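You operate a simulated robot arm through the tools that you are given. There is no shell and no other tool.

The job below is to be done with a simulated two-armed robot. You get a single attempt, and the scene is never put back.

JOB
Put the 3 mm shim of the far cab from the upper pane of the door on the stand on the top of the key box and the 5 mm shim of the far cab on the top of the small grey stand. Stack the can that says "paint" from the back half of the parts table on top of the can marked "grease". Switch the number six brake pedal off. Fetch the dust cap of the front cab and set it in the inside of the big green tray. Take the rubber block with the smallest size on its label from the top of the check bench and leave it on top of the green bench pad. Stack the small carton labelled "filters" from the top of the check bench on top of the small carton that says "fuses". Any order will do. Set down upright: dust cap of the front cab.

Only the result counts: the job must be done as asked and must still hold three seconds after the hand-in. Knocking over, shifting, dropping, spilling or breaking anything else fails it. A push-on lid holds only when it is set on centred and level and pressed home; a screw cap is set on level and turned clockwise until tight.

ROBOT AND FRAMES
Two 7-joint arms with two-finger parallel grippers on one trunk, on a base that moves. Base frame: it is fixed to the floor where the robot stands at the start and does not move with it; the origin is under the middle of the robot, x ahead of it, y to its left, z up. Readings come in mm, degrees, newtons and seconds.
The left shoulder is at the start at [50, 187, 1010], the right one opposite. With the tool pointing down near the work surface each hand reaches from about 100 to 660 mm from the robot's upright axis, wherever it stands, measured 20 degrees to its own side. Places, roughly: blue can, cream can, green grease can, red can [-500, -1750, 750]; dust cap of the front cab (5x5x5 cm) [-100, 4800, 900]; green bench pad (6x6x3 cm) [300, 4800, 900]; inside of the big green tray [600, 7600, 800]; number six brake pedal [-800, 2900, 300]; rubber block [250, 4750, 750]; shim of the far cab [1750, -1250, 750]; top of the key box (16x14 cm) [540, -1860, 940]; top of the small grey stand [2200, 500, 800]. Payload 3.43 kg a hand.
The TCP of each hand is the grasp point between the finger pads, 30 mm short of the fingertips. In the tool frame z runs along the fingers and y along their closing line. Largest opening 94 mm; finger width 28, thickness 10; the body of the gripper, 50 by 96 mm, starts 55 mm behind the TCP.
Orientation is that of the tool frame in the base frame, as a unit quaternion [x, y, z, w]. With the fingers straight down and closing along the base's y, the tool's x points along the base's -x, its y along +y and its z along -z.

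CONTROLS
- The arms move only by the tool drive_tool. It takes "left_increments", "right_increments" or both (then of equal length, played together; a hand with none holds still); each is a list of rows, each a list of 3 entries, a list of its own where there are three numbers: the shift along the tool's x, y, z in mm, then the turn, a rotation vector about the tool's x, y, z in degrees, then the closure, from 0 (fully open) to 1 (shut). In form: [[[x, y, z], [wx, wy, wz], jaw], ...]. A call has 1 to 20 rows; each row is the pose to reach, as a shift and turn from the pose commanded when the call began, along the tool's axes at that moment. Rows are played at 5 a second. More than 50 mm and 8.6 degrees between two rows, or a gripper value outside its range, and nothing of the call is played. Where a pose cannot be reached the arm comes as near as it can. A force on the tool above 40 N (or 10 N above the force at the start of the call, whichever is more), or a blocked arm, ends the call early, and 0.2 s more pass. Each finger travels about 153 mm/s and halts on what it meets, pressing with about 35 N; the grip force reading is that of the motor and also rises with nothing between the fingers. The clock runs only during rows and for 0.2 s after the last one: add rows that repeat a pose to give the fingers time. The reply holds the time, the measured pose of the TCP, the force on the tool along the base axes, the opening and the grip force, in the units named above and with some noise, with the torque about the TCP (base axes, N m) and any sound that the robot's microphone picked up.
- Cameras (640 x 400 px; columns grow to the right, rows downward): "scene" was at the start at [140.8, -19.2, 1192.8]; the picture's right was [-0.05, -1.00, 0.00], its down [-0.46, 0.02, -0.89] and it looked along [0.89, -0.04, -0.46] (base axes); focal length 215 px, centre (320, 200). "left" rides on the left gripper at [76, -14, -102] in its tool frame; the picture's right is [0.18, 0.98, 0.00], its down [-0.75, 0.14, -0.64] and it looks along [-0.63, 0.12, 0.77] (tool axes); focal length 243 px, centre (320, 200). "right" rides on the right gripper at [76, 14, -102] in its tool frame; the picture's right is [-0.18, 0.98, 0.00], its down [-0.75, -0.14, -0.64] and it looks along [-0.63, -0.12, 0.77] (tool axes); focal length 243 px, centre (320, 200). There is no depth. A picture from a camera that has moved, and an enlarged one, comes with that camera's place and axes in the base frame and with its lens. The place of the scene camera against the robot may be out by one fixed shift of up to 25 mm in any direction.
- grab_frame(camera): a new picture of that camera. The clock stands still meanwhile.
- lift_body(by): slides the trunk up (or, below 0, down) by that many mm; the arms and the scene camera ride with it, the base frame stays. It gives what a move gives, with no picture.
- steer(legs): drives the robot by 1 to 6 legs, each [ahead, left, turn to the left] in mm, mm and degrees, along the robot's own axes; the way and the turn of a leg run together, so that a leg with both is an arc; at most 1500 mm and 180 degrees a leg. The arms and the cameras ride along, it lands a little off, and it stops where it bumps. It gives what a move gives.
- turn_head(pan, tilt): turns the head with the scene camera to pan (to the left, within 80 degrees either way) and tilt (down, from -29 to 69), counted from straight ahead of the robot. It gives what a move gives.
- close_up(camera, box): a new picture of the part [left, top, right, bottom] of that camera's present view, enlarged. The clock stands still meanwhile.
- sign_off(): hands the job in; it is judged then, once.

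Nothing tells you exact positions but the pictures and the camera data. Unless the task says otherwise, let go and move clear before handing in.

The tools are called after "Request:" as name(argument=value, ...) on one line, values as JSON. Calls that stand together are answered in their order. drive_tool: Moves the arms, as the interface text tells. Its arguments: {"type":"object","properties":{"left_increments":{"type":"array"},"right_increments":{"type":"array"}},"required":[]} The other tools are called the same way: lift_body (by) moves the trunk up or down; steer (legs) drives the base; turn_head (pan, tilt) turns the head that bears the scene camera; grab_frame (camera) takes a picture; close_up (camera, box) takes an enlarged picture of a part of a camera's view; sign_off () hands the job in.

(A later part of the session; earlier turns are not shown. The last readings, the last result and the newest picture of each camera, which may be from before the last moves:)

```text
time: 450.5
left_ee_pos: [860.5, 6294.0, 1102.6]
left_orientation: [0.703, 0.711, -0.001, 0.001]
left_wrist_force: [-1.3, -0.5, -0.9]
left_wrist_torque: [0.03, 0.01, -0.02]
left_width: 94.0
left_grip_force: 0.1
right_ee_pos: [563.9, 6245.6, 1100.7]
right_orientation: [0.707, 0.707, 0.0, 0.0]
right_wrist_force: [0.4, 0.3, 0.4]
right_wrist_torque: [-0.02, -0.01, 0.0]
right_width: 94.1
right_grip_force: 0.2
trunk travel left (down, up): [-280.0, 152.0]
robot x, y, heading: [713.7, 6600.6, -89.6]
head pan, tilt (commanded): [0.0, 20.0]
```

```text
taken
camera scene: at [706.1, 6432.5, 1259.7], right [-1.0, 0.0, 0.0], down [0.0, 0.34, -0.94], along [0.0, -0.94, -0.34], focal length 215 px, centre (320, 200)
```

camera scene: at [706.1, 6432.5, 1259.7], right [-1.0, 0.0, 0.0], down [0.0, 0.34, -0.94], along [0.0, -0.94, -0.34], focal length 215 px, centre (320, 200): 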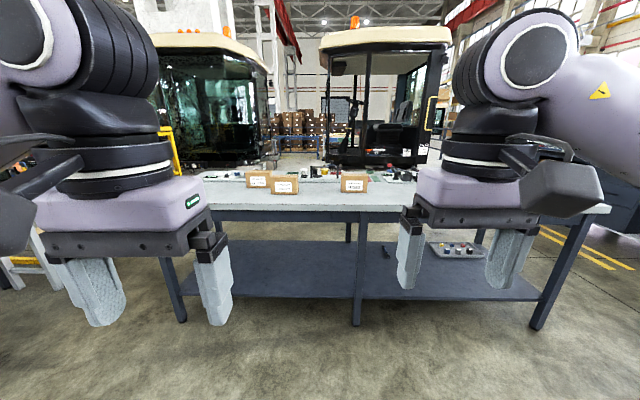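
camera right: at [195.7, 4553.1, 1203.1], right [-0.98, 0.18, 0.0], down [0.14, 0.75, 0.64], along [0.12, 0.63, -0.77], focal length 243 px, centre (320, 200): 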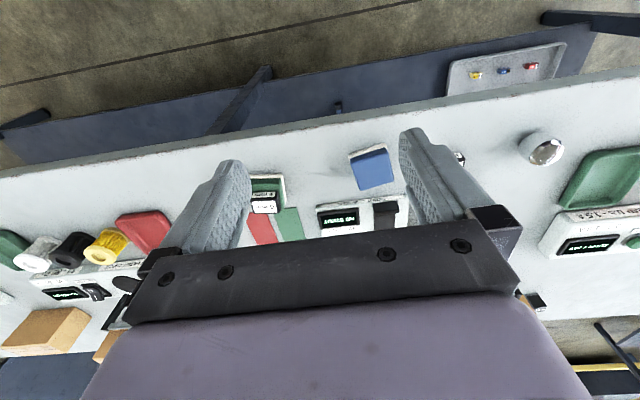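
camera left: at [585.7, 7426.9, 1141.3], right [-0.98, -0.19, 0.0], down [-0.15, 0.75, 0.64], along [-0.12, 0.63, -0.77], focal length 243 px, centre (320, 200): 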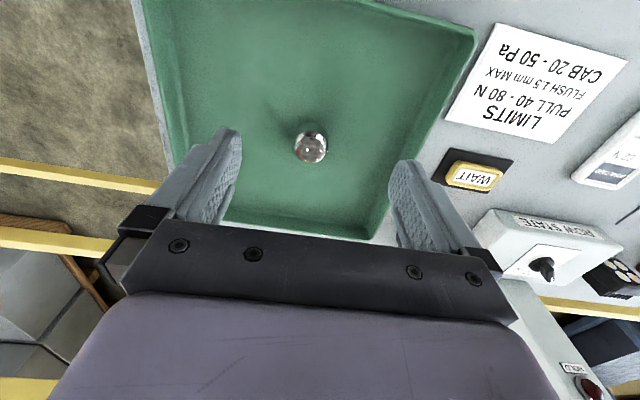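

Request:
close_up(camera="scene", box=[230, 150, 400, 230])

Request:
close_up(camera="scene", box=[330, 140, 440, 220])

```text
3.76 times, centred on (315, 190) of scene
camera zoom: at [706.1, 6432.5, 1259.7], right [-1.0, 0.0, 0.0], down [0.0, 0.34, -0.94], along [0.0, -0.94, -0.34], focal length 810 px, centre (339, 238)
```

zoom: 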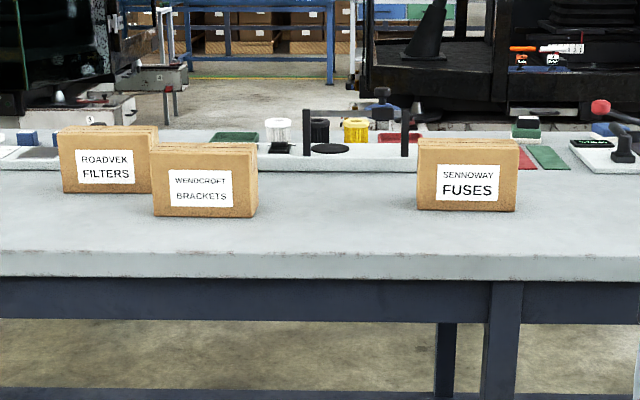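

```text
5.00 times, centred on (385, 180) of scene
camera zoom: at [706.1, 6432.5, 1259.7], right [-1.0, 0.0, 0.0], down [0.0, 0.34, -0.94], along [0.0, -0.94, -0.34], focal length 1076 px, centre (-5, 300)
```

zoom: 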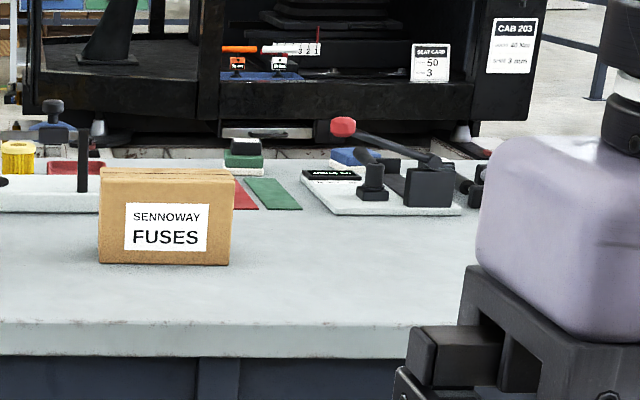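

From the back I read FILTERS, BRACKETS and FUSES; a fourth carton is hidden. I move closer to measure the cartons and check the fourth one.

Request:
steer(legs=[[650, 100, -0.4]])

Request:
lift_body(by=90)

Request:
turn_head(pan=0, tilt=35)

Request:
grab_frame(camera="scene")

Request:
turn_head(pan=-35, tilt=25)

Request:
grab_frame(camera="scene")

```text
time: 454.2
left_ee_pos: [956.4, 5628.8, 1103.8]
left_orientation: [0.708, 0.706, -0.001, 0.0]
left_wrist_force: [1.4, -0.1, -0.2]
left_wrist_torque: [0.0, -0.01, -0.02]
left_width: 93.9
left_grip_force: 0.1
right_ee_pos: [659.6, 5582.9, 1101.8]
right_orientation: [0.712, 0.703, 0.0, -0.001]
right_wrist_force: [0.8, 0.4, -0.1]
right_wrist_torque: [-0.01, -0.02, -0.01]
right_width: 93.9
right_grip_force: 0.0
trunk travel left (down, up): [-280.0, 152.0]
robot x, y, heading: [813.8, 5935.9, -90.6]
head pan, tilt (commanded): [0.0, 20.0]
```

```text
time: 455.4
left_ee_pos: [956.4, 5630.3, 1192.9]
left_orientation: [0.707, 0.707, 0.0, 0.0]
left_wrist_force: [-0.4, 0.5, -0.9]
left_wrist_torque: [0.04, 0.02, 0.03]
left_width: 94.2
left_grip_force: 0.0
right_ee_pos: [659.0, 5583.5, 1190.1]
right_orientation: [0.711, 0.703, 0.0, 0.0]
right_wrist_force: [-0.9, -1.4, 0.2]
right_wrist_torque: [-0.02, 0.02, 0.01]
right_width: 94.1
right_grip_force: 0.1
trunk travel left (down, up): [-370.0, 62.0]
robot x, y, heading: [813.8, 5935.7, -90.7]
head pan, tilt (commanded): [0.0, 20.0]
```

```text
time: 456.2
left_ee_pos: [956.5, 5630.6, 1193.8]
left_orientation: [0.708, 0.706, -0.001, 0.0]
left_wrist_force: [-1.3, 0.0, -0.1]
left_wrist_torque: [0.0, -0.01, -0.02]
left_width: 93.9
left_grip_force: 0.0
right_ee_pos: [658.5, 5584.3, 1190.4]
right_orientation: [0.712, 0.702, 0.0, 0.0]
right_wrist_force: [0.3, 0.1, -0.2]
right_wrist_torque: [0.0, 0.0, 0.01]
right_width: 93.9
right_grip_force: 0.1
trunk travel left (down, up): [-370.0, 62.0]
robot x, y, heading: [811.7, 5936.3, -90.6]
head pan, tilt (commanded): [0.0, 35.0]
```

```text
taken
camera scene: at [803.6, 5774.5, 1326.0], right [-1.0, 0.01, 0.0], down [0.0, 0.57, -0.82], along [-0.01, -0.82, -0.57], focal length 215 px, centre (320, 200)
```

scene: 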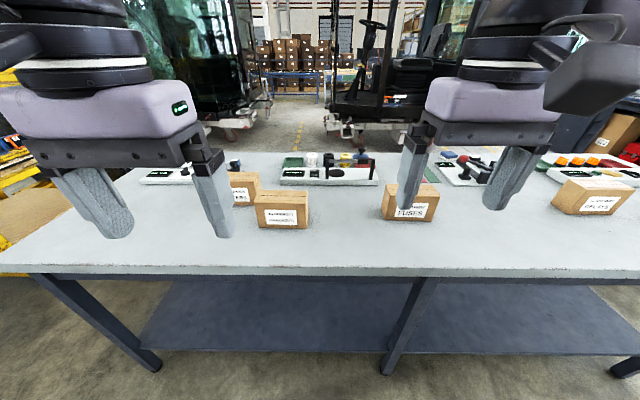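

```text
time: 457.2
left_ee_pos: [957.0, 5628.7, 1193.5]
left_orientation: [0.708, 0.706, -0.002, 0.0]
left_wrist_force: [-0.1, 0.3, -0.1]
left_wrist_torque: [-0.01, 0.0, 0.02]
left_width: 93.9
left_grip_force: 0.1
right_ee_pos: [658.8, 5583.5, 1190.7]
right_orientation: [0.712, 0.703, 0.0, 0.001]
right_wrist_force: [-0.3, -0.1, 0.0]
right_wrist_torque: [0.02, 0.01, -0.01]
right_width: 94.0
right_grip_force: 0.1
trunk travel left (down, up): [-370.0, 62.0]
robot x, y, heading: [812.3, 5934.8, -90.5]
head pan, tilt (commanded): [-35.0, 25.0]
```

```text
taken
camera scene: at [750.9, 5787.5, 1341.7], right [-0.81, 0.58, 0.0], down [0.25, 0.34, -0.91], along [-0.53, -0.74, -0.42], focal length 215 px, centre (320, 200)
```

scene: 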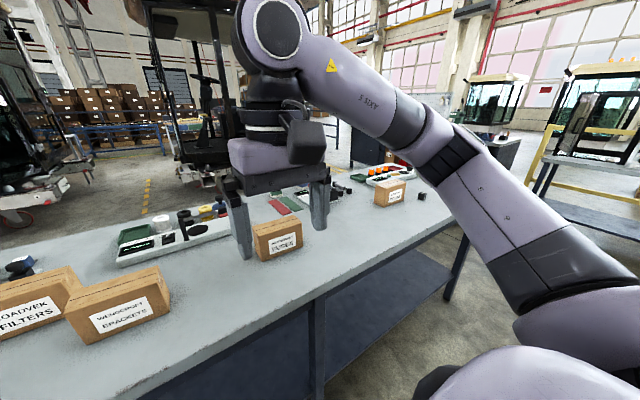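

The fourth carton is RELAYS. I move to the bench's back edge in front of the FILTERS carton and look with the wrist cameras.

Request:
steer(legs=[[0, 115, 0.6], [150, 0, 0]])

Request:
grab_frame(camera="left")

Request:
grab_frame(camera="right")

```text
time: 459.9
left_ee_pos: [1075.8, 5479.8, 1194.0]
left_orientation: [0.702, 0.712, -0.002, 0.001]
left_wrist_force: [0.8, -0.5, 0.1]
left_wrist_torque: [0.02, 0.02, -0.02]
left_width: 94.1
left_grip_force: 0.0
right_ee_pos: [778.6, 5429.7, 1191.2]
right_orientation: [0.706, 0.708, 0.0, 0.0]
right_wrist_force: [0.5, 0.3, -0.5]
right_wrist_torque: [0.01, -0.02, 0.01]
right_width: 93.8
right_grip_force: 0.1
trunk travel left (down, up): [-370.0, 62.0]
robot x, y, heading: [927.8, 5784.3, -89.6]
head pan, tilt (commanded): [-35.0, 25.0]
```

```text
taken
camera left: at [1060.4, 5555.2, 1296.4], right [0.98, 0.2, 0.0], down [0.15, -0.75, 0.64], along [0.13, -0.63, -0.77], focal length 243 px, centre (320, 200)
```

left: 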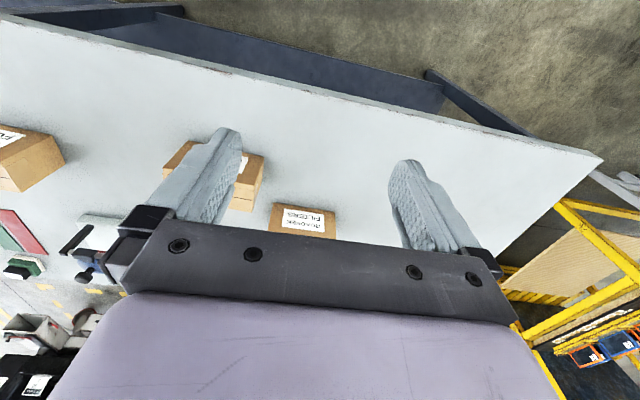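

```text
taken
camera right: at [794.1, 5506.0, 1292.9], right [0.98, -0.18, 0.0], down [-0.14, -0.75, 0.64], along [-0.12, -0.63, -0.77], focal length 243 px, centre (320, 200)
```

right: 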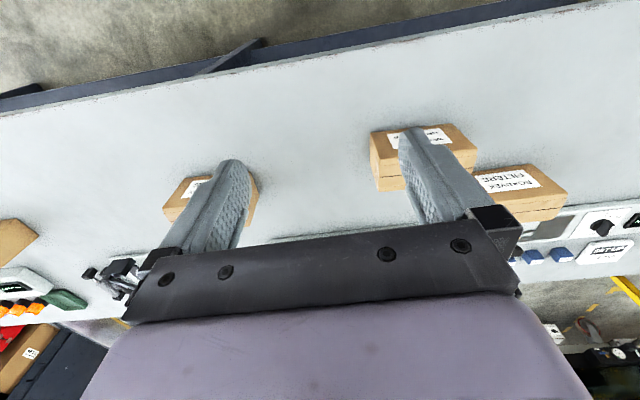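

Request:
close_up(camera="left", box=[250, 190, 350, 245])

Request:
close_up(camera="right", box=[440, 150, 580, 235])

Request:
close_up(camera="right", box=[150, 160, 280, 240])

Request:
close_up(camera="left", box=[0, 110, 80, 200])

```text
6.40 times, centred on (300, 218) of left
camera zoom: at [1060.4, 5555.2, 1296.4], right [0.98, 0.2, 0.0], down [0.15, -0.75, 0.64], along [0.13, -0.63, -0.77], focal length 1553 px, centre (448, 88)
```

zoom: 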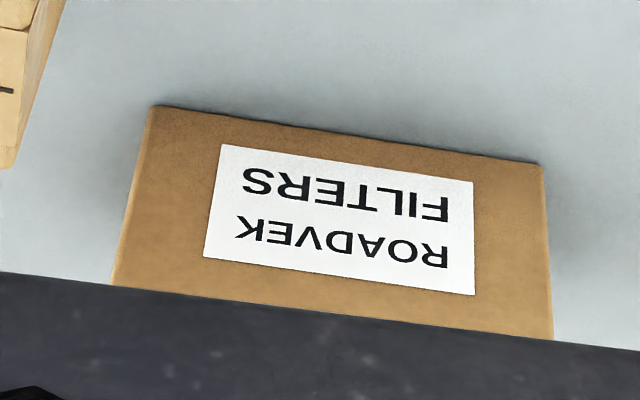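

```text
4.57 times, centred on (510, 192) of right
camera zoom: at [794.1, 5506.0, 1292.9], right [0.98, -0.18, 0.0], down [-0.14, -0.75, 0.64], along [-0.12, -0.63, -0.77], focal length 1109 px, centre (-549, 234)
```

zoom: 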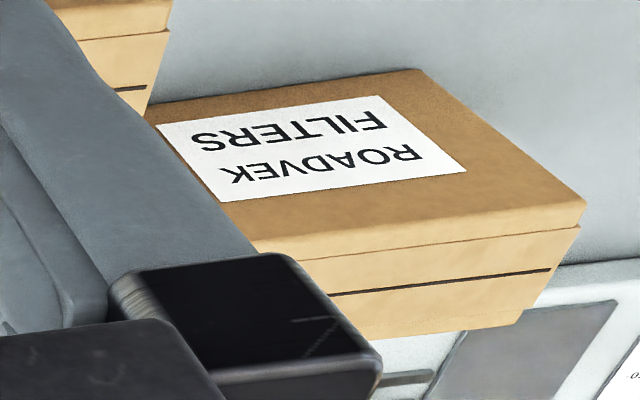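

```text
4.92 times, centred on (215, 200) of right
camera zoom: at [794.1, 5506.0, 1292.9], right [0.98, -0.18, 0.0], down [-0.14, -0.75, 0.64], along [-0.12, -0.63, -0.77], focal length 1194 px, centre (837, 200)
```

zoom: 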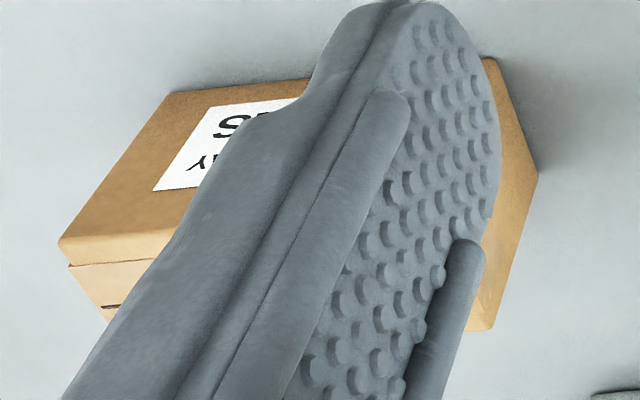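

```text
4.44 times, centred on (40, 155) of left
camera zoom: at [1060.4, 5555.2, 1296.4], right [0.98, 0.2, 0.0], down [0.15, -0.75, 0.64], along [0.13, -0.63, -0.77], focal length 1078 px, centre (1564, 400)
```

zoom: 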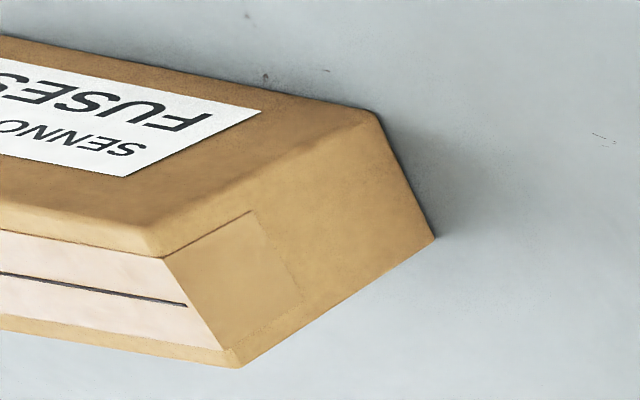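

FILTERS: x 1026–1175, y 5101–5170, top z 959; FUSES: x 451–598, y 5193–5258, top z 960. FILTERS is just out of frontal reach, so I'll turn the robot's right side to the bench, where the shoulder comes nearer.

Request:
steer(legs=[[-100, 0, 0], [0, 120, 0], [0, 0, 89.6], [0, -85, 0]])

Request:
turn_head(pan=-75, tilt=35)

Request:
grab_frame(camera="scene")

Request:
grab_frame(camera="right")

```text
time: 467.2
left_ee_pos: [1350.9, 5954.1, 1193.9]
left_orientation: [-0.016, 1.0, -0.001, 0.0]
left_wrist_force: [1.1, 0.2, 0.4]
left_wrist_torque: [0.03, 0.01, -0.03]
left_width: 93.8
left_grip_force: 0.0
right_ee_pos: [1406.4, 5658.4, 1191.7]
right_orientation: [-0.011, 1.0, 0.0, 0.0]
right_wrist_force: [0.0, 0.5, 0.2]
right_wrist_torque: [0.0, -0.03, -0.01]
right_width: 93.8
right_grip_force: 0.1
trunk travel left (down, up): [-370.0, 62.0]
robot x, y, heading: [1049.9, 5805.1, 1.4]
head pan, tilt (commanded): [-35.0, 25.0]
```

```text
time: 468.2
left_ee_pos: [1350.5, 5953.4, 1193.5]
left_orientation: [-0.016, 1.0, -0.002, 0.001]
left_wrist_force: [-0.5, 0.2, -0.5]
left_wrist_torque: [0.02, -0.01, -0.02]
left_width: 94.0
left_grip_force: 0.1
right_ee_pos: [1406.2, 5657.7, 1190.4]
right_orientation: [-0.01, 1.0, 0.0, 0.0]
right_wrist_force: [0.1, -0.5, -0.1]
right_wrist_torque: [-0.05, 0.02, -0.01]
right_width: 93.9
right_grip_force: 0.0
trunk travel left (down, up): [-370.0, 62.0]
robot x, y, heading: [1047.1, 5798.5, 1.5]
head pan, tilt (commanded): [-75.0, 35.0]
```

```text
taken
camera scene: at [1123.3, 5702.6, 1325.9], right [-0.96, -0.28, 0.0], down [-0.16, 0.55, -0.82], along [0.23, -0.79, -0.57], focal length 215 px, centre (320, 200)
```

scene: 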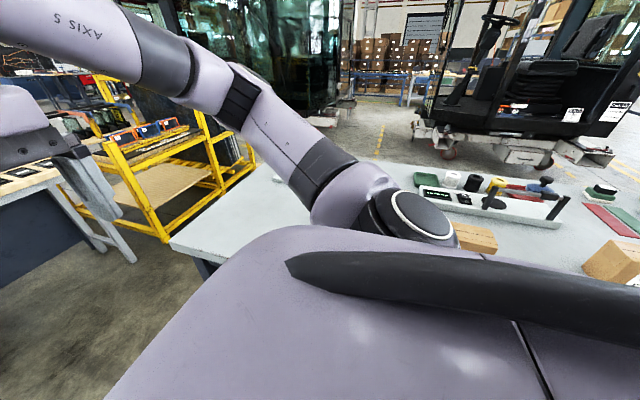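

```text
taken
camera right: at [1330.6, 5671.7, 1293.1], right [0.16, 0.99, 0.0], down [0.76, -0.12, 0.64], along [0.63, -0.1, -0.77], focal length 243 px, centre (320, 200)
```

right: 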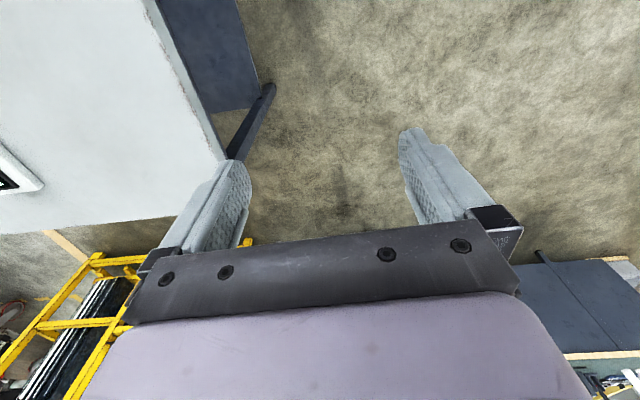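

I swing the right hand round over the bench toward FILTERS in two stages, turning it as it goes.

Request:
drive_tool(right_increments=[[[14, -23, 5], [0, 0, 8.2], 0], [[28, -47, 10], [0, 0, 16.4], 0], [[43, -70, 15], [0, 0, 24.6], 0], [[57, -94, 20], [0, 0, 32.8], 0], [[72, -117, 25], [0, 0, 41], 0], [[86, -141, 30], [0, 0, 49.2], 0], [[100, -164, 35], [0, 0, 57.4], 0], [[115, -188, 40], [0, 0, 65.6], 0], [[130, -211, 45], [0, 0, 73.8], 0], [[144, -235, 50], [0, 0, 82], 0], [[158, -258, 55], [0, 0, 90], 0], [[158, -258, 55], [0, 0, 90], 0]])

Request:
grab_frame(camera="right")

```text
time: 470.8
left_ee_pos: [1350.9, 5954.3, 1192.1]
left_orientation: [-0.016, 1.0, -0.001, 0.001]
left_wrist_force: [0.3, -0.3, -0.3]
left_wrist_torque: [0.03, 0.01, -0.01]
left_width: 94.0
left_grip_force: 0.1
right_ee_pos: [1292.2, 5454.4, 1125.8]
right_orientation: [0.7, 0.715, 0.0, 0.0]
right_wrist_force: [0.3, 0.1, 0.4]
right_wrist_torque: [-0.01, -0.02, 0.01]
right_width: 93.9
right_grip_force: 0.1
right hand out of reach, approached as far as the arm can: row 9, 10, 11, 12
trunk travel left (down, up): [-370.0, 62.0]
robot x, y, heading: [1049.0, 5801.0, 1.3]
head pan, tilt (commanded): [-75.0, 35.0]
```

```text
taken
camera right: at [1307.3, 5530.6, 1227.2], right [0.99, -0.16, 0.0], down [-0.13, -0.76, 0.64], along [-0.11, -0.63, -0.77], focal length 243 px, centre (320, 200)
```

right: 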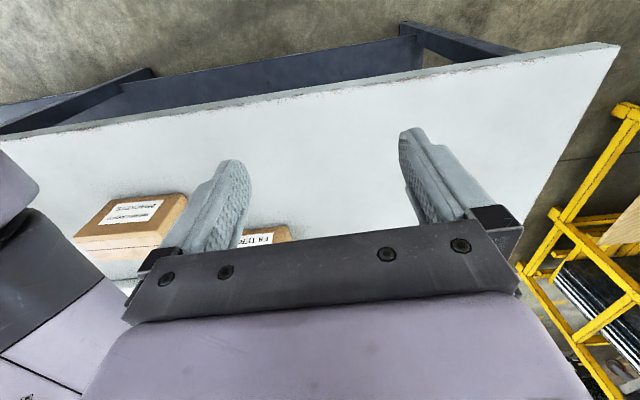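

Reaching to the side hits the arm's limits. I fold the right hand back, face the bench again, and will use the left hand with a slight forward tilt instead.

Request:
drive_tool(right_increments=[[[18, 11, -6], [0, 0, -8.2], 0], [[37, 21, -12], [0, 0, -16.4], 0], [[55, 32, -18], [0, 0, -24.6], 0], [[73, 43, -24], [0, 0, -32.8], 0], [[92, 54, -30], [0, 0, -41], 0], [[110, 64, -36], [0, 0, -49.2], 0], [[129, 75, -42], [0, 0, -57.4], 0], [[147, 86, -48], [0, 0, -65.6], 0], [[165, 97, -54], [0, 0, -73.8], 0], [[184, 107, -60], [0, 0, -82], 0], [[202, 118, -65], [0, 0, -90], 0]])

Request:
steer(legs=[[0, 90, 0], [0, 0, -91.4], [0, -136, 0], [105, 0, 0]])

Request:
turn_head(pan=0, tilt=35)

Request:
grab_frame(camera="scene")

```text
time: 473.2
left_ee_pos: [1350.9, 5953.5, 1192.9]
left_orientation: [-0.017, 1.0, -0.001, 0.001]
left_wrist_force: [0.2, 0.6, 0.0]
left_wrist_torque: [-0.03, 0.02, -0.01]
left_width: 93.7
left_grip_force: 0.1
right_ee_pos: [1408.3, 5658.3, 1194.1]
right_orientation: [-0.012, 1.0, 0.0, 0.0]
right_wrist_force: [-0.5, 0.0, -0.2]
right_wrist_torque: [-0.01, -0.02, 0.02]
right_width: 94.0
right_grip_force: 0.1
trunk travel left (down, up): [-370.0, 62.0]
robot x, y, heading: [1046.2, 5798.3, 1.4]
head pan, tilt (commanded): [-75.0, 35.0]
```

```text
time: 480.8
left_ee_pos: [1056.6, 5477.9, 1192.9]
left_orientation: [0.702, 0.712, -0.002, 0.001]
left_wrist_force: [0.5, 0.2, -1.1]
left_wrist_torque: [0.0, 0.04, -0.02]
left_width: 94.1
left_grip_force: 0.0
right_ee_pos: [760.8, 5426.5, 1191.5]
right_orientation: [0.706, 0.708, 0.0, 0.0]
right_wrist_force: [0.4, -0.3, -0.3]
right_wrist_torque: [0.03, 0.0, -0.01]
right_width: 94.1
right_grip_force: 0.0
trunk travel left (down, up): [-370.0, 62.0]
robot x, y, heading: [913.3, 5787.6, -89.6]
head pan, tilt (commanded): [-75.0, 35.0]
```

```text
time: 482.2
left_ee_pos: [1055.0, 5479.4, 1192.8]
left_orientation: [0.703, 0.712, -0.001, 0.0]
left_wrist_force: [-0.4, -0.4, -0.8]
left_wrist_torque: [0.01, 0.02, 0.02]
left_width: 94.0
left_grip_force: 0.1
right_ee_pos: [761.3, 5428.1, 1193.5]
right_orientation: [0.706, 0.708, 0.0, 0.001]
right_wrist_force: [-0.6, 0.9, -0.3]
right_wrist_torque: [0.0, -0.02, -0.04]
right_width: 94.2
right_grip_force: 0.1
trunk travel left (down, up): [-370.0, 62.0]
robot x, y, heading: [908.5, 5783.9, -89.6]
head pan, tilt (commanded): [0.0, 35.0]
```

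```text
taken
camera scene: at [900.8, 5622.8, 1325.9], right [-1.0, -0.01, 0.0], down [0.0, 0.57, -0.82], along [0.01, -0.82, -0.57], focal length 215 px, centre (320, 200)
```

scene: 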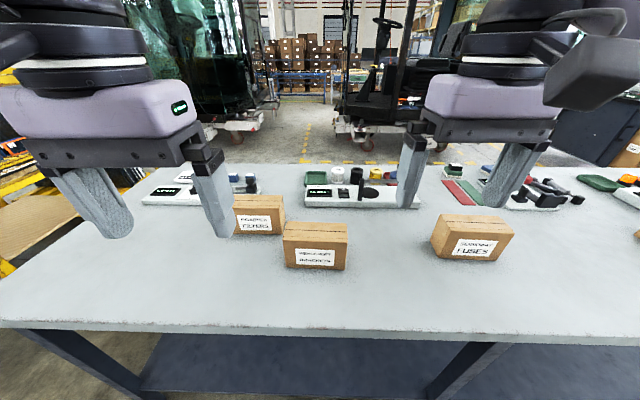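

I bring the left hand toward FILTERS, turning it −89° so the fingers close front-to-back, staying above the carton top.

Request:
drive_tool(left_increments=[[[-28, 3, 15], [0, 0, -7.5], 0], [[-56, 7, 30], [0, 0, -15], 0], [[-84, 10, 45], [0, 0, -22.5], 0], [[-112, 13, 60], [0, 0, -30], 0], [[-140, 16, 75], [0, 0, -37.5], 0], [[-168, 20, 90], [0, 0, -45], 0], [[-196, 23, 105], [0, 0, -52.5], 0], [[-224, 26, 120], [0, 0, -60], 0], [[-252, 30, 135], [0, 0, -67.5], 0], [[-280, 33, 150], [0, 0, -75], 0], [[-310, 36, 168], [0, 0, -82.5], 0], [[-335, 39.4, 185], [0, 0, -89.2], 0], [[-335, 39.4, 185], [0, 0, -89.2], 0]])

Request:
grab_frame(camera="left")

Request:
grab_frame(camera="scene")

```text
time: 485.1
left_ee_pos: [1101.4, 5154.6, 1007.3]
left_orientation: [-0.001, 1.0, -0.001, 0.0]
left_wrist_force: [-0.9, -0.3, -0.2]
left_wrist_torque: [0.0, 0.0, 0.01]
left_width: 94.0
left_grip_force: 0.1
left hand out of reach, approached as far as the arm can: row 12, 13
right_ee_pos: [759.2, 5428.0, 1192.7]
right_orientation: [0.706, 0.708, 0.0, 0.0]
right_wrist_force: [-0.3, 0.2, -0.2]
right_wrist_torque: [0.02, 0.0, 0.04]
right_width: 93.8
right_grip_force: 0.0
trunk travel left (down, up): [-370.0, 62.0]
robot x, y, heading: [907.0, 5782.7, -89.6]
head pan, tilt (commanded): [0.0, 35.0]
```

```text
taken
camera left: at [1025.4, 5140.6, 1111.2], right [-0.18, 0.98, 0.0], down [0.75, 0.14, 0.64], along [0.63, 0.12, -0.77], focal length 243 px, centre (320, 200)
```

left: 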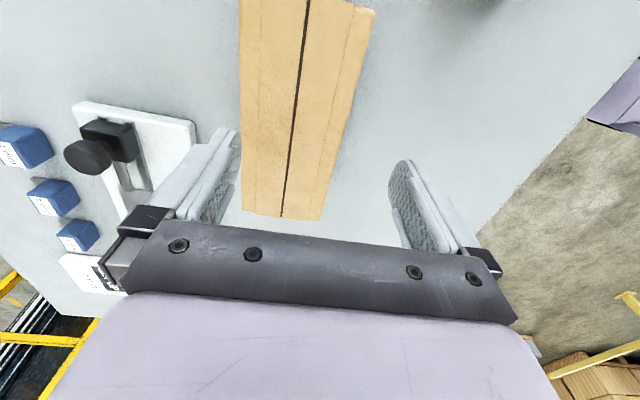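

```text
taken
camera scene: at [900.3, 5622.9, 1325.9], right [-1.0, -0.01, 0.0], down [0.0, 0.57, -0.82], along [0.01, -0.82, -0.57], focal length 215 px, centre (320, 200)
```

scene: 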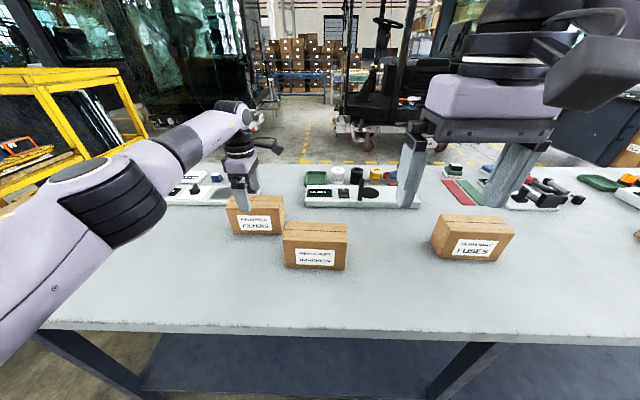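

The limit is at y = 5154.6; the carton's centre is y ≈ 5135. I creep 8 mm closer and tilt the hand 2.5° forward to gain the missing reach.

Request:
steer(legs=[[8, 0, 0]])

Request:
drive_tool(left_increments=[[[0, -4, 2], [1.2, 0, 0], 0], [[0, -8, 4], [2.5, 0, 0], 0], [[0, -10, 6], [2.5, 0, 0], 0], [[0, -10, 6], [2.5, 0, 0], 0]])

Request:
grab_frame(camera="left")

```text
time: 485.8
left_ee_pos: [1103.0, 5146.9, 1008.2]
left_orientation: [0.0, 1.0, -0.001, -0.001]
left_wrist_force: [-0.1, -0.5, 0.1]
left_wrist_torque: [0.0, 0.0, 0.0]
left_width: 93.9
left_grip_force: 0.0
right_ee_pos: [759.8, 5419.6, 1192.7]
right_orientation: [0.706, 0.708, 0.0, 0.0]
right_wrist_force: [-0.1, -0.8, -0.6]
right_wrist_torque: [0.01, -0.01, 0.0]
right_width: 93.9
right_grip_force: 0.1
trunk travel left (down, up): [-370.0, 62.0]
robot x, y, heading: [906.5, 5778.0, -89.3]
head pan, tilt (commanded): [0.0, 35.0]
```

```text
time: 486.8
left_ee_pos: [1103.3, 5137.8, 1001.9]
left_orientation: [0.0, 1.0, -0.024, -0.001]
left_wrist_force: [0.6, -1.2, -0.1]
left_wrist_torque: [-0.02, 0.0, 0.03]
left_width: 93.7
left_grip_force: 0.1
right_ee_pos: [760.0, 5419.2, 1193.7]
right_orientation: [0.706, 0.708, 0.001, 0.0]
right_wrist_force: [0.3, 0.3, 0.5]
right_wrist_torque: [0.0, 0.0, -0.01]
right_width: 94.0
right_grip_force: 0.1
trunk travel left (down, up): [-370.0, 62.0]
robot x, y, heading: [910.9, 5776.7, -89.6]
head pan, tilt (commanded): [0.0, 35.0]
```

```text
taken
camera left: at [1026.6, 5127.6, 1106.3], right [-0.18, 0.98, -0.05], down [0.75, 0.17, 0.63], along [0.63, 0.08, -0.77], focal length 243 px, centre (320, 200)
```

left: 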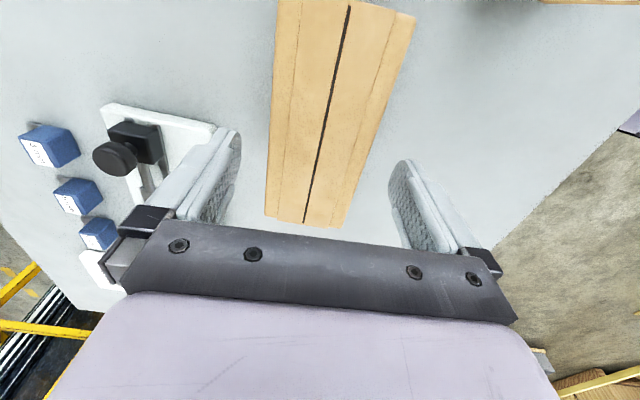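

Now the hand is over the carton with clearance on both faces. I descend vertically and grip.

Request:
drive_tool(left_increments=[[[0, 1, 20], [0, 0, 0], 0], [[0, 2, 40], [0, 0, 0], 0], [[0, 2.9, 60], [0, 0, 0], 0], [[0, 3.5, 72], [0, 0, 0], 0], [[0, 3.5, 72], [0, 0, 0], 0]])

Request:
grab_frame(camera="left")

```text
time: 488.0
left_ee_pos: [1101.8, 5136.4, 929.9]
left_orientation: [-0.001, 1.0, -0.022, -0.001]
left_wrist_force: [-0.5, -0.7, -0.6]
left_wrist_torque: [-0.02, 0.01, -0.02]
left_width: 94.1
left_grip_force: 0.0
right_ee_pos: [759.1, 5420.2, 1192.6]
right_orientation: [0.706, 0.709, 0.001, 0.0]
right_wrist_force: [0.1, -0.7, -0.3]
right_wrist_torque: [0.0, -0.01, 0.03]
right_width: 94.2
right_grip_force: 0.0
trunk travel left (down, up): [-370.0, 62.0]
robot x, y, heading: [912.6, 5775.8, -89.6]
head pan, tilt (commanded): [0.0, 35.0]
```

```text
taken
camera left: at [1025.7, 5127.3, 1032.9], right [-0.18, 0.98, -0.04], down [0.75, 0.17, 0.63], along [0.63, 0.08, -0.77], focal length 243 px, centre (320, 200)
```

left: 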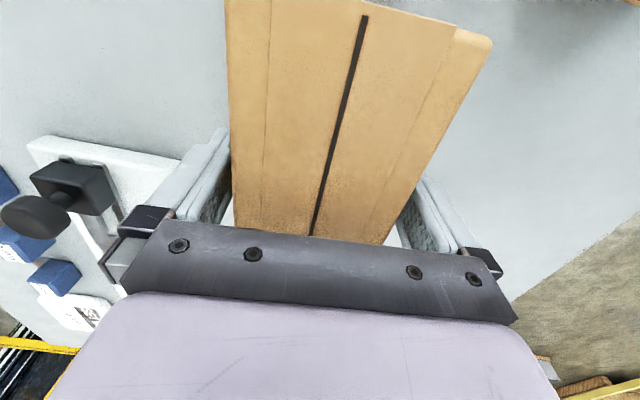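

The carton is between the fingers. I take back most of the tilt here (reach is a bit better lower down), then close.

Request:
drive_tool(left_increments=[[[0, 0, 0], [-1.2, 0, 0], 0], [[0, 0, 0], [-2.5, 0, 0], 0], [[0, 0, 0], [-2.5, 0, 0], 0]])

```text
time: 488.8
left_ee_pos: [1103.9, 5145.3, 928.4]
left_orientation: [0.0, 1.0, -0.001, -0.001]
left_wrist_force: [0.6, -2.2, 1.3]
left_wrist_torque: [0.03, 0.0, -0.01]
left_width: 94.2
left_grip_force: 0.1
left hand out of reach, approached as far as the arm can: row 1, 2, 3
right_ee_pos: [760.7, 5420.6, 1193.1]
right_orientation: [0.706, 0.708, 0.0, 0.0]
right_wrist_force: [0.6, -0.6, -0.3]
right_wrist_torque: [-0.01, 0.02, -0.05]
right_width: 94.3
right_grip_force: 0.0
trunk travel left (down, up): [-370.0, 62.0]
robot x, y, heading: [906.8, 5779.1, -89.8]
head pan, tilt (commanded): [0.0, 35.0]
```

Vertical now. Closing on the carton.

Request:
drive_tool(left_increments=[[[0, 0, 0], [0, 0, 0], 0.15], [[0, 0, 0], [0, 0, 0], 0.3], [[0, 0, 0], [0, 0, 0], 0.5], [[0, 0, 0], [0, 0, 0], 0.5], [[0, 0, 0], [0, 0, 0], 0.5]])

Request:
grab_frame(camera="left")

Request:
close_up(camera="scene", box=[200, 130, 360, 280])

```text
time: 490.0
left_ee_pos: [1103.0, 5145.8, 927.8]
left_orientation: [-0.001, 1.0, -0.001, -0.001]
left_wrist_force: [0.3, 1.7, 0.3]
left_wrist_torque: [0.17, 0.1, -0.04]
left_width: 72.3
left_grip_force: 34.8
right_ee_pos: [760.6, 5420.7, 1193.7]
right_orientation: [0.705, 0.709, 0.0, 0.0]
right_wrist_force: [-0.1, 0.3, 0.6]
right_wrist_torque: [0.01, 0.02, 0.07]
right_width: 93.8
right_grip_force: 0.0
trunk travel left (down, up): [-370.0, 62.0]
robot x, y, heading: [908.0, 5776.7, -89.7]
head pan, tilt (commanded): [0.0, 35.0]
```

```text
taken
camera left: at [1027.5, 5131.4, 1032.1], right [-0.18, 0.98, 0.0], down [0.75, 0.14, 0.64], along [0.63, 0.12, -0.77], focal length 243 px, centre (320, 200)
```

left: 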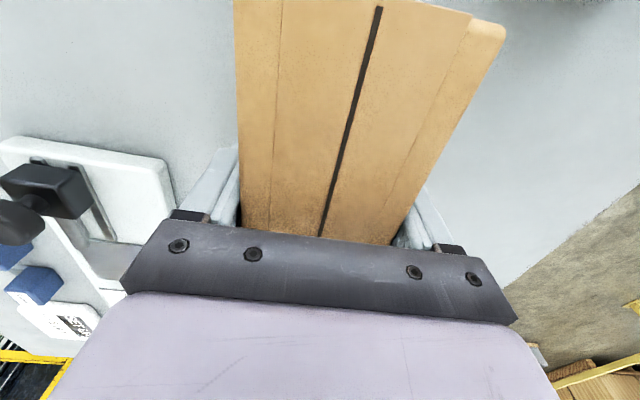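

```text
2.67 times, centred on (280, 205) of scene
camera zoom: at [901.0, 5615.1, 1325.9], right [-1.0, -0.01, 0.0], down [0.0, 0.57, -0.82], along [0.01, -0.82, -0.57], focal length 574 px, centre (427, 187)
```

zoom: 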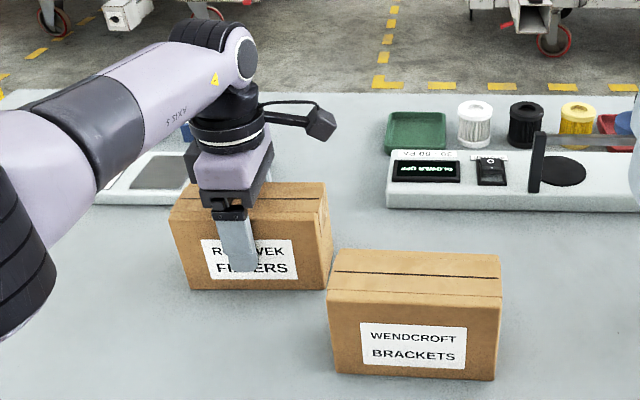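

Gripped (72.3 mm). I lift it and pull it back toward me, high enough to clear everything.

Request:
drive_tool(left_increments=[[[0, 1, -12], [0, 0, 0], 0.5], [[0, 6, -35], [0, 0, 0], 0.5], [[0, 25, -65], [0, 0, 0], 0.5], [[0, 55, -95], [0, 0, 0], 0.5], [[0, 90, -120], [0, 0, 0], 0.5], [[0, 130, -145], [0, 0, 0], 0.5], [[0, 165, -170], [0, 0, 0], 0.5], [[0, 185, -185], [0, 0, 0], 0.5], [[0, 185, -185], [0, 0, 0], 0.5]])

Request:
grab_frame(camera="scene")

Request:
grab_frame(camera="right")

```text
time: 492.0
left_ee_pos: [1104.3, 5329.8, 1115.5]
left_orientation: [0.0, 1.0, 0.0, 0.0]
left_wrist_force: [0.1, 0.1, -3.2]
left_wrist_torque: [0.01, 0.0, 0.02]
left_width: 71.9
left_grip_force: 35.1
right_ee_pos: [759.7, 5419.9, 1193.3]
right_orientation: [0.705, 0.709, -0.001, 0.0]
right_wrist_force: [1.0, 0.1, -0.2]
right_wrist_torque: [0.0, 0.01, 0.01]
right_width: 94.0
right_grip_force: 0.0
trunk travel left (down, up): [-370.0, 62.0]
robot x, y, heading: [905.4, 5780.0, -89.5]
head pan, tilt (commanded): [0.0, 35.0]
```

```text
taken
camera scene: at [901.1, 5614.6, 1325.8], right [-1.0, -0.01, 0.0], down [0.0, 0.57, -0.82], along [0.01, -0.82, -0.57], focal length 215 px, centre (320, 200)
```

scene: 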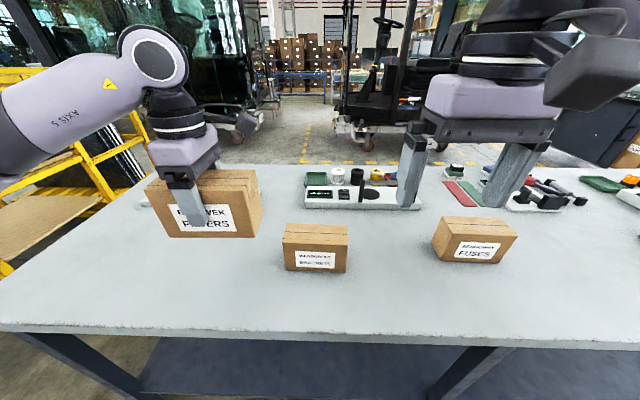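

```text
taken
camera right: at [775.3, 5496.7, 1295.1], right [0.98, -0.18, 0.0], down [-0.14, -0.75, 0.64], along [-0.12, -0.63, -0.77], focal length 243 px, centre (320, 200)
```

right: 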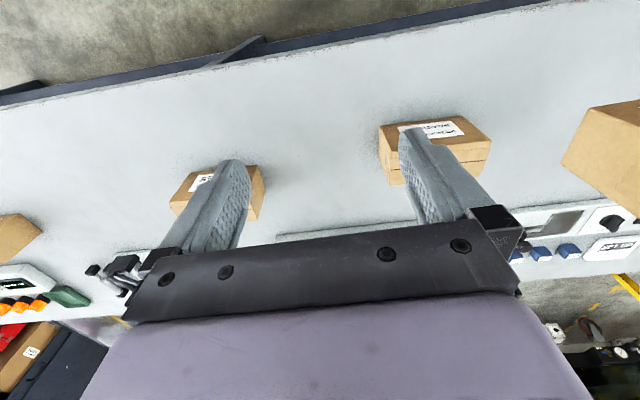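

The FILTERS carton is up. I back off slightly and slide right ~575 mm to bring it in front of FUSES.

Request:
steer(legs=[[-25, 0, -0.4], [0, -578, 0]])

Request:
grab_frame(camera="left")

Request:
grab_frame(camera="scene")

Request:
grab_frame(camera="right")

```text
time: 498.0
left_ee_pos: [521.4, 5353.8, 1115.9]
left_orientation: [0.004, 1.0, 0.0, -0.002]
left_wrist_force: [0.5, 0.5, -2.6]
left_wrist_torque: [0.02, -0.01, 0.01]
left_width: 72.3
left_grip_force: 34.7
right_ee_pos: [179.2, 5445.7, 1192.0]
right_orientation: [0.709, 0.705, 0.0, 0.0]
right_wrist_force: [0.1, 0.0, 1.0]
right_wrist_torque: [0.01, 0.03, 0.0]
right_width: 94.1
right_grip_force: 0.1
trunk travel left (down, up): [-370.0, 62.0]
robot x, y, heading: [332.7, 5796.4, -89.9]
head pan, tilt (commanded): [0.0, 35.0]
```

```text
taken
camera left: at [444.0, 5339.7, 1219.1], right [-0.18, 0.98, 0.0], down [0.76, 0.14, 0.64], along [0.63, 0.11, -0.77], focal length 243 px, centre (320, 200)
```

left: 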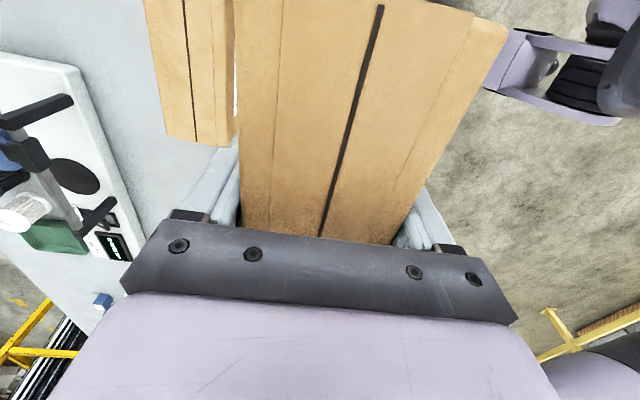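

```text
taken
camera scene: at [320.7, 5639.5, 1325.9], right [-1.0, 0.0, 0.0], down [0.0, 0.57, -0.82], along [0.0, -0.82, -0.57], focal length 215 px, centre (320, 200)
```

scene: 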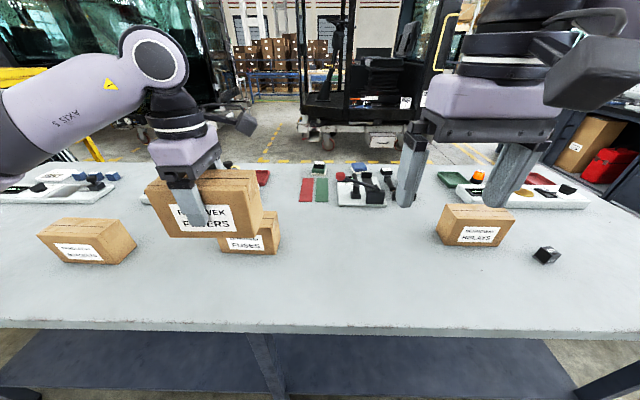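

```text
taken
camera right: at [193.9, 5522.6, 1295.1], right [0.98, -0.19, 0.0], down [-0.14, -0.75, 0.64], along [-0.12, -0.63, -0.77], focal length 243 px, centre (320, 200)
```

right: 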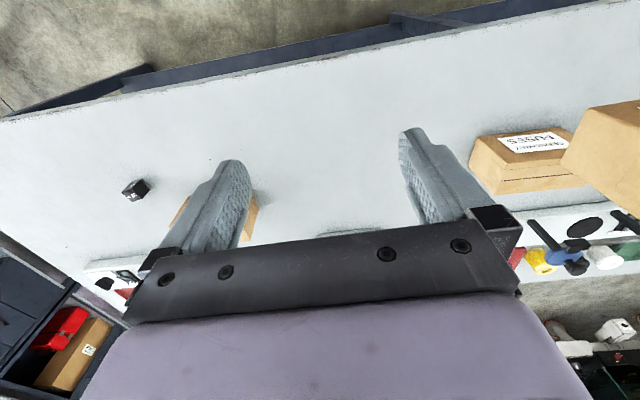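

Request:
close_up(camera="right", box=[460, 115, 600, 205])

Request:
close_up(camera="scene", box=[130, 150, 300, 270])

```text
4.44 times, centred on (530, 160) of right
camera zoom: at [193.9, 5522.6, 1295.1], right [0.98, -0.19, 0.0], down [-0.14, -0.75, 0.64], along [-0.12, -0.63, -0.77], focal length 1078 px, centre (-613, 378)
```

zoom: 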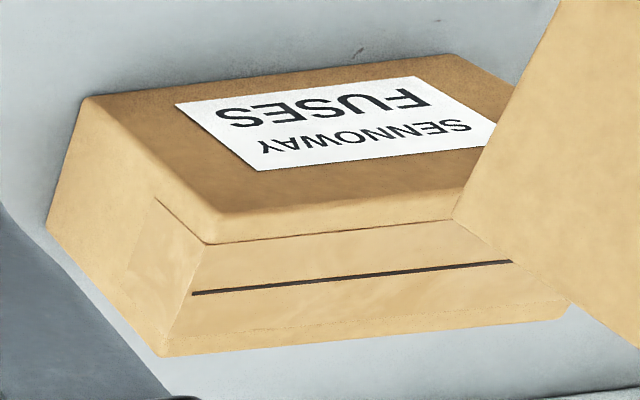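

```text
3.33 times, centred on (215, 210) of scene
camera zoom: at [320.7, 5639.5, 1325.9], right [-1.0, 0.0, 0.0], down [0.0, 0.57, -0.82], along [0.0, -0.82, -0.57], focal length 718 px, centre (670, 167)
```

zoom: 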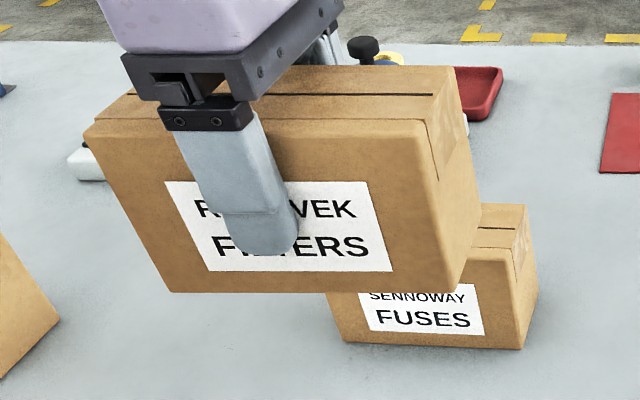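

FUSES: centre ≈ (522,5230), yaw ≈ -3.5°, top ≈ 960–967. I carry FILTERS over it and stop ~25 mm above.

Request:
drive_tool(left_increments=[[[-1, -30, 0], [0, 0, 1], 0.5], [[-2, -60, 0], [0, 0, 2], 0.5], [[-3, -92, 10], [0, 0, 3], 0.5], [[-4.4, -123.8, 30], [0, 0, 3], 0.5], [[-4.4, -123.8, 58], [0, 0, 3], 0.5], [[-4.4, -123.8, 58], [0, 0, 3], 0.5]])

Request:
grab_frame(camera="scene")

Request:
close_up(camera="scene", box=[150, 150, 300, 260])

Request:
grab_frame(camera="right")

Request:
grab_frame(camera="left")

```text
time: 499.4
left_ee_pos: [524.3, 5229.2, 1057.1]
left_orientation: [0.031, 1.0, 0.0, -0.001]
left_wrist_force: [-1.1, 0.2, -3.6]
left_wrist_torque: [-0.03, -0.04, 0.02]
left_width: 72.2
left_grip_force: 34.9
right_ee_pos: [178.7, 5445.9, 1192.1]
right_orientation: [0.709, 0.705, 0.0, 0.0]
right_wrist_force: [-0.1, 0.3, -1.0]
right_wrist_torque: [-0.01, 0.03, -0.02]
right_width: 94.0
right_grip_force: 0.0
trunk travel left (down, up): [-370.0, 62.0]
robot x, y, heading: [328.0, 5801.3, -90.1]
head pan, tilt (commanded): [0.0, 35.0]
```

```text
taken
camera scene: at [320.6, 5639.4, 1325.9], right [-1.0, 0.0, 0.0], down [0.0, 0.57, -0.82], along [0.0, -0.82, -0.57], focal length 215 px, centre (320, 200)
```

scene: 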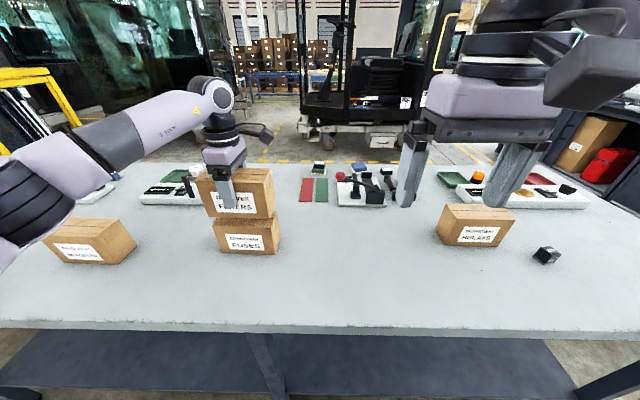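

```text
3.64 times, centred on (225, 205) of scene
camera zoom: at [320.6, 5639.4, 1325.9], right [-1.0, 0.0, 0.0], down [0.0, 0.57, -0.82], along [0.0, -0.82, -0.57], focal length 783 px, centre (666, 182)
```

zoom: 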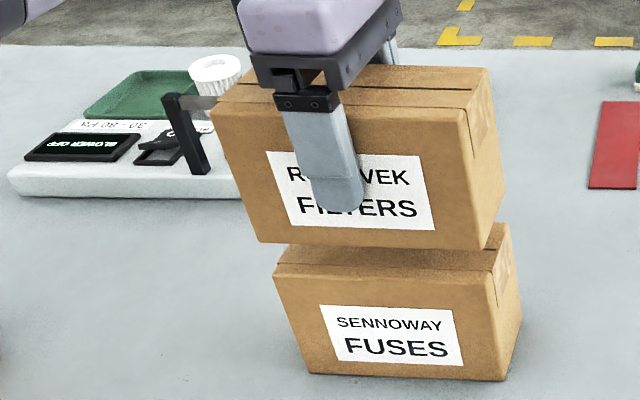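

```text
taken
camera right: at [193.8, 5522.6, 1295.1], right [0.98, -0.19, 0.0], down [-0.14, -0.75, 0.64], along [-0.12, -0.63, -0.77], focal length 243 px, centre (320, 200)
```

right: 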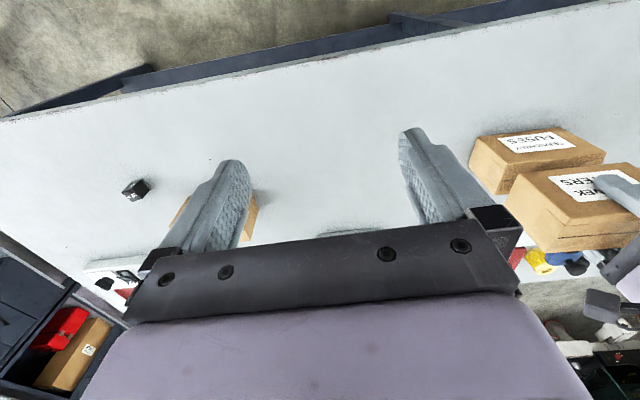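

```text
taken
camera left: at [447.5, 5219.1, 1160.7], right [-0.12, 0.99, 0.0], down [0.76, 0.1, 0.64], along [0.64, 0.08, -0.77], focal length 243 px, centre (320, 200)
```

left: 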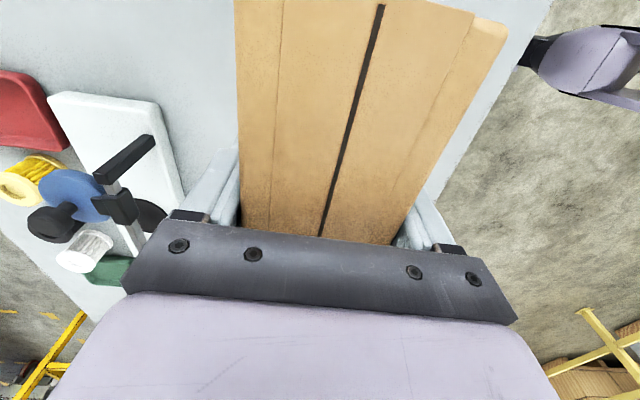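

Aligned within a few mm. I lower FILTERS gently onto FUSES.

Request:
drive_tool(left_increments=[[[0, 0, 8], [0, 0, 0], 0.5], [[0, 0, 16], [0, 0, 0], 0.5], [[0, 0, 21], [0, 0, 0], 0.5], [[0, 0, 24], [0, 0, 0], 0.5]])

Request:
close_up(camera="scene", box=[150, 150, 300, 260])

```text
time: 500.4
left_ee_pos: [523.8, 5229.4, 1033.8]
left_orientation: [0.03, 1.0, -0.001, -0.001]
left_wrist_force: [0.1, -0.2, -4.0]
left_wrist_torque: [0.04, -0.04, 0.0]
left_width: 72.0
left_grip_force: 34.5
right_ee_pos: [179.1, 5445.0, 1192.7]
right_orientation: [0.709, 0.705, 0.001, -0.001]
right_wrist_force: [-0.8, -0.5, 0.5]
right_wrist_torque: [0.01, 0.03, -0.02]
right_width: 94.2
right_grip_force: 0.1
trunk travel left (down, up): [-370.0, 62.0]
robot x, y, heading: [328.2, 5801.6, -89.8]
head pan, tilt (commanded): [0.0, 35.0]
```

```text
3.64 times, centred on (225, 205) of scene
camera zoom: at [320.9, 5639.4, 1325.9], right [-1.0, 0.0, 0.0], down [0.0, 0.57, -0.82], along [0.0, -0.82, -0.57], focal length 783 px, centre (666, 182)
```

zoom: 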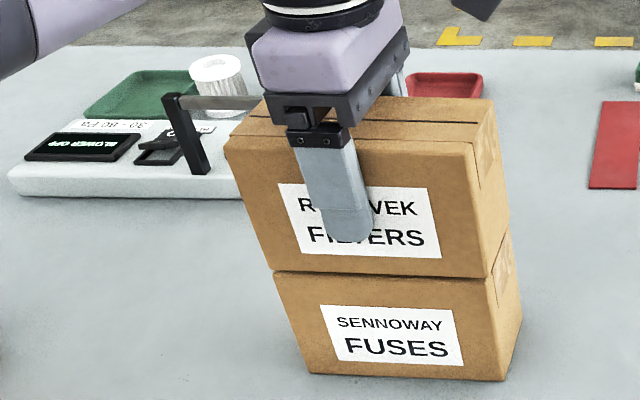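

Request:
drive_tool(left_increments=[[[0, 0, 2], [0, 0, 0], 0.5], [[0, 0, 4], [0, 0, 0], 0.5]])

```text
time: 501.0
left_ee_pos: [524.3, 5229.4, 1030.2]
left_orientation: [0.03, 1.0, -0.001, -0.001]
left_wrist_force: [0.6, 0.0, -3.0]
left_wrist_torque: [0.03, -0.01, -0.01]
left_width: 72.2
left_grip_force: 34.3
right_ee_pos: [178.5, 5444.5, 1192.7]
right_orientation: [0.709, 0.705, 0.0, 0.001]
right_wrist_force: [0.4, -0.2, -0.3]
right_wrist_torque: [-0.01, 0.03, 0.01]
right_width: 93.7
right_grip_force: 0.1
trunk travel left (down, up): [-370.0, 62.0]
robot x, y, heading: [331.1, 5797.0, -90.2]
head pan, tilt (commanded): [0.0, 35.0]
```

Request:
drive_tool(left_increments=[[[0, 0, 2], [0, 0, 0], 0.5], [[0, 0, 4], [0, 0, 0], 0.5]])

```text
time: 501.6
left_ee_pos: [523.3, 5229.7, 1027.6]
left_orientation: [0.03, 1.0, -0.003, 0.0]
left_wrist_force: [0.4, -0.2, 7.7]
left_wrist_torque: [0.34, -0.6, 0.04]
left_width: 72.5
left_grip_force: 35.0
right_ee_pos: [179.0, 5447.0, 1192.6]
right_orientation: [0.709, 0.705, 0.0, 0.0]
right_wrist_force: [-0.4, -0.3, 0.2]
right_wrist_torque: [-0.01, 0.02, -0.01]
right_width: 93.8
right_grip_force: 0.1
trunk travel left (down, up): [-370.0, 62.0]
robot x, y, heading: [330.3, 5800.2, -90.0]
head pan, tilt (commanded): [0.0, 35.0]
```

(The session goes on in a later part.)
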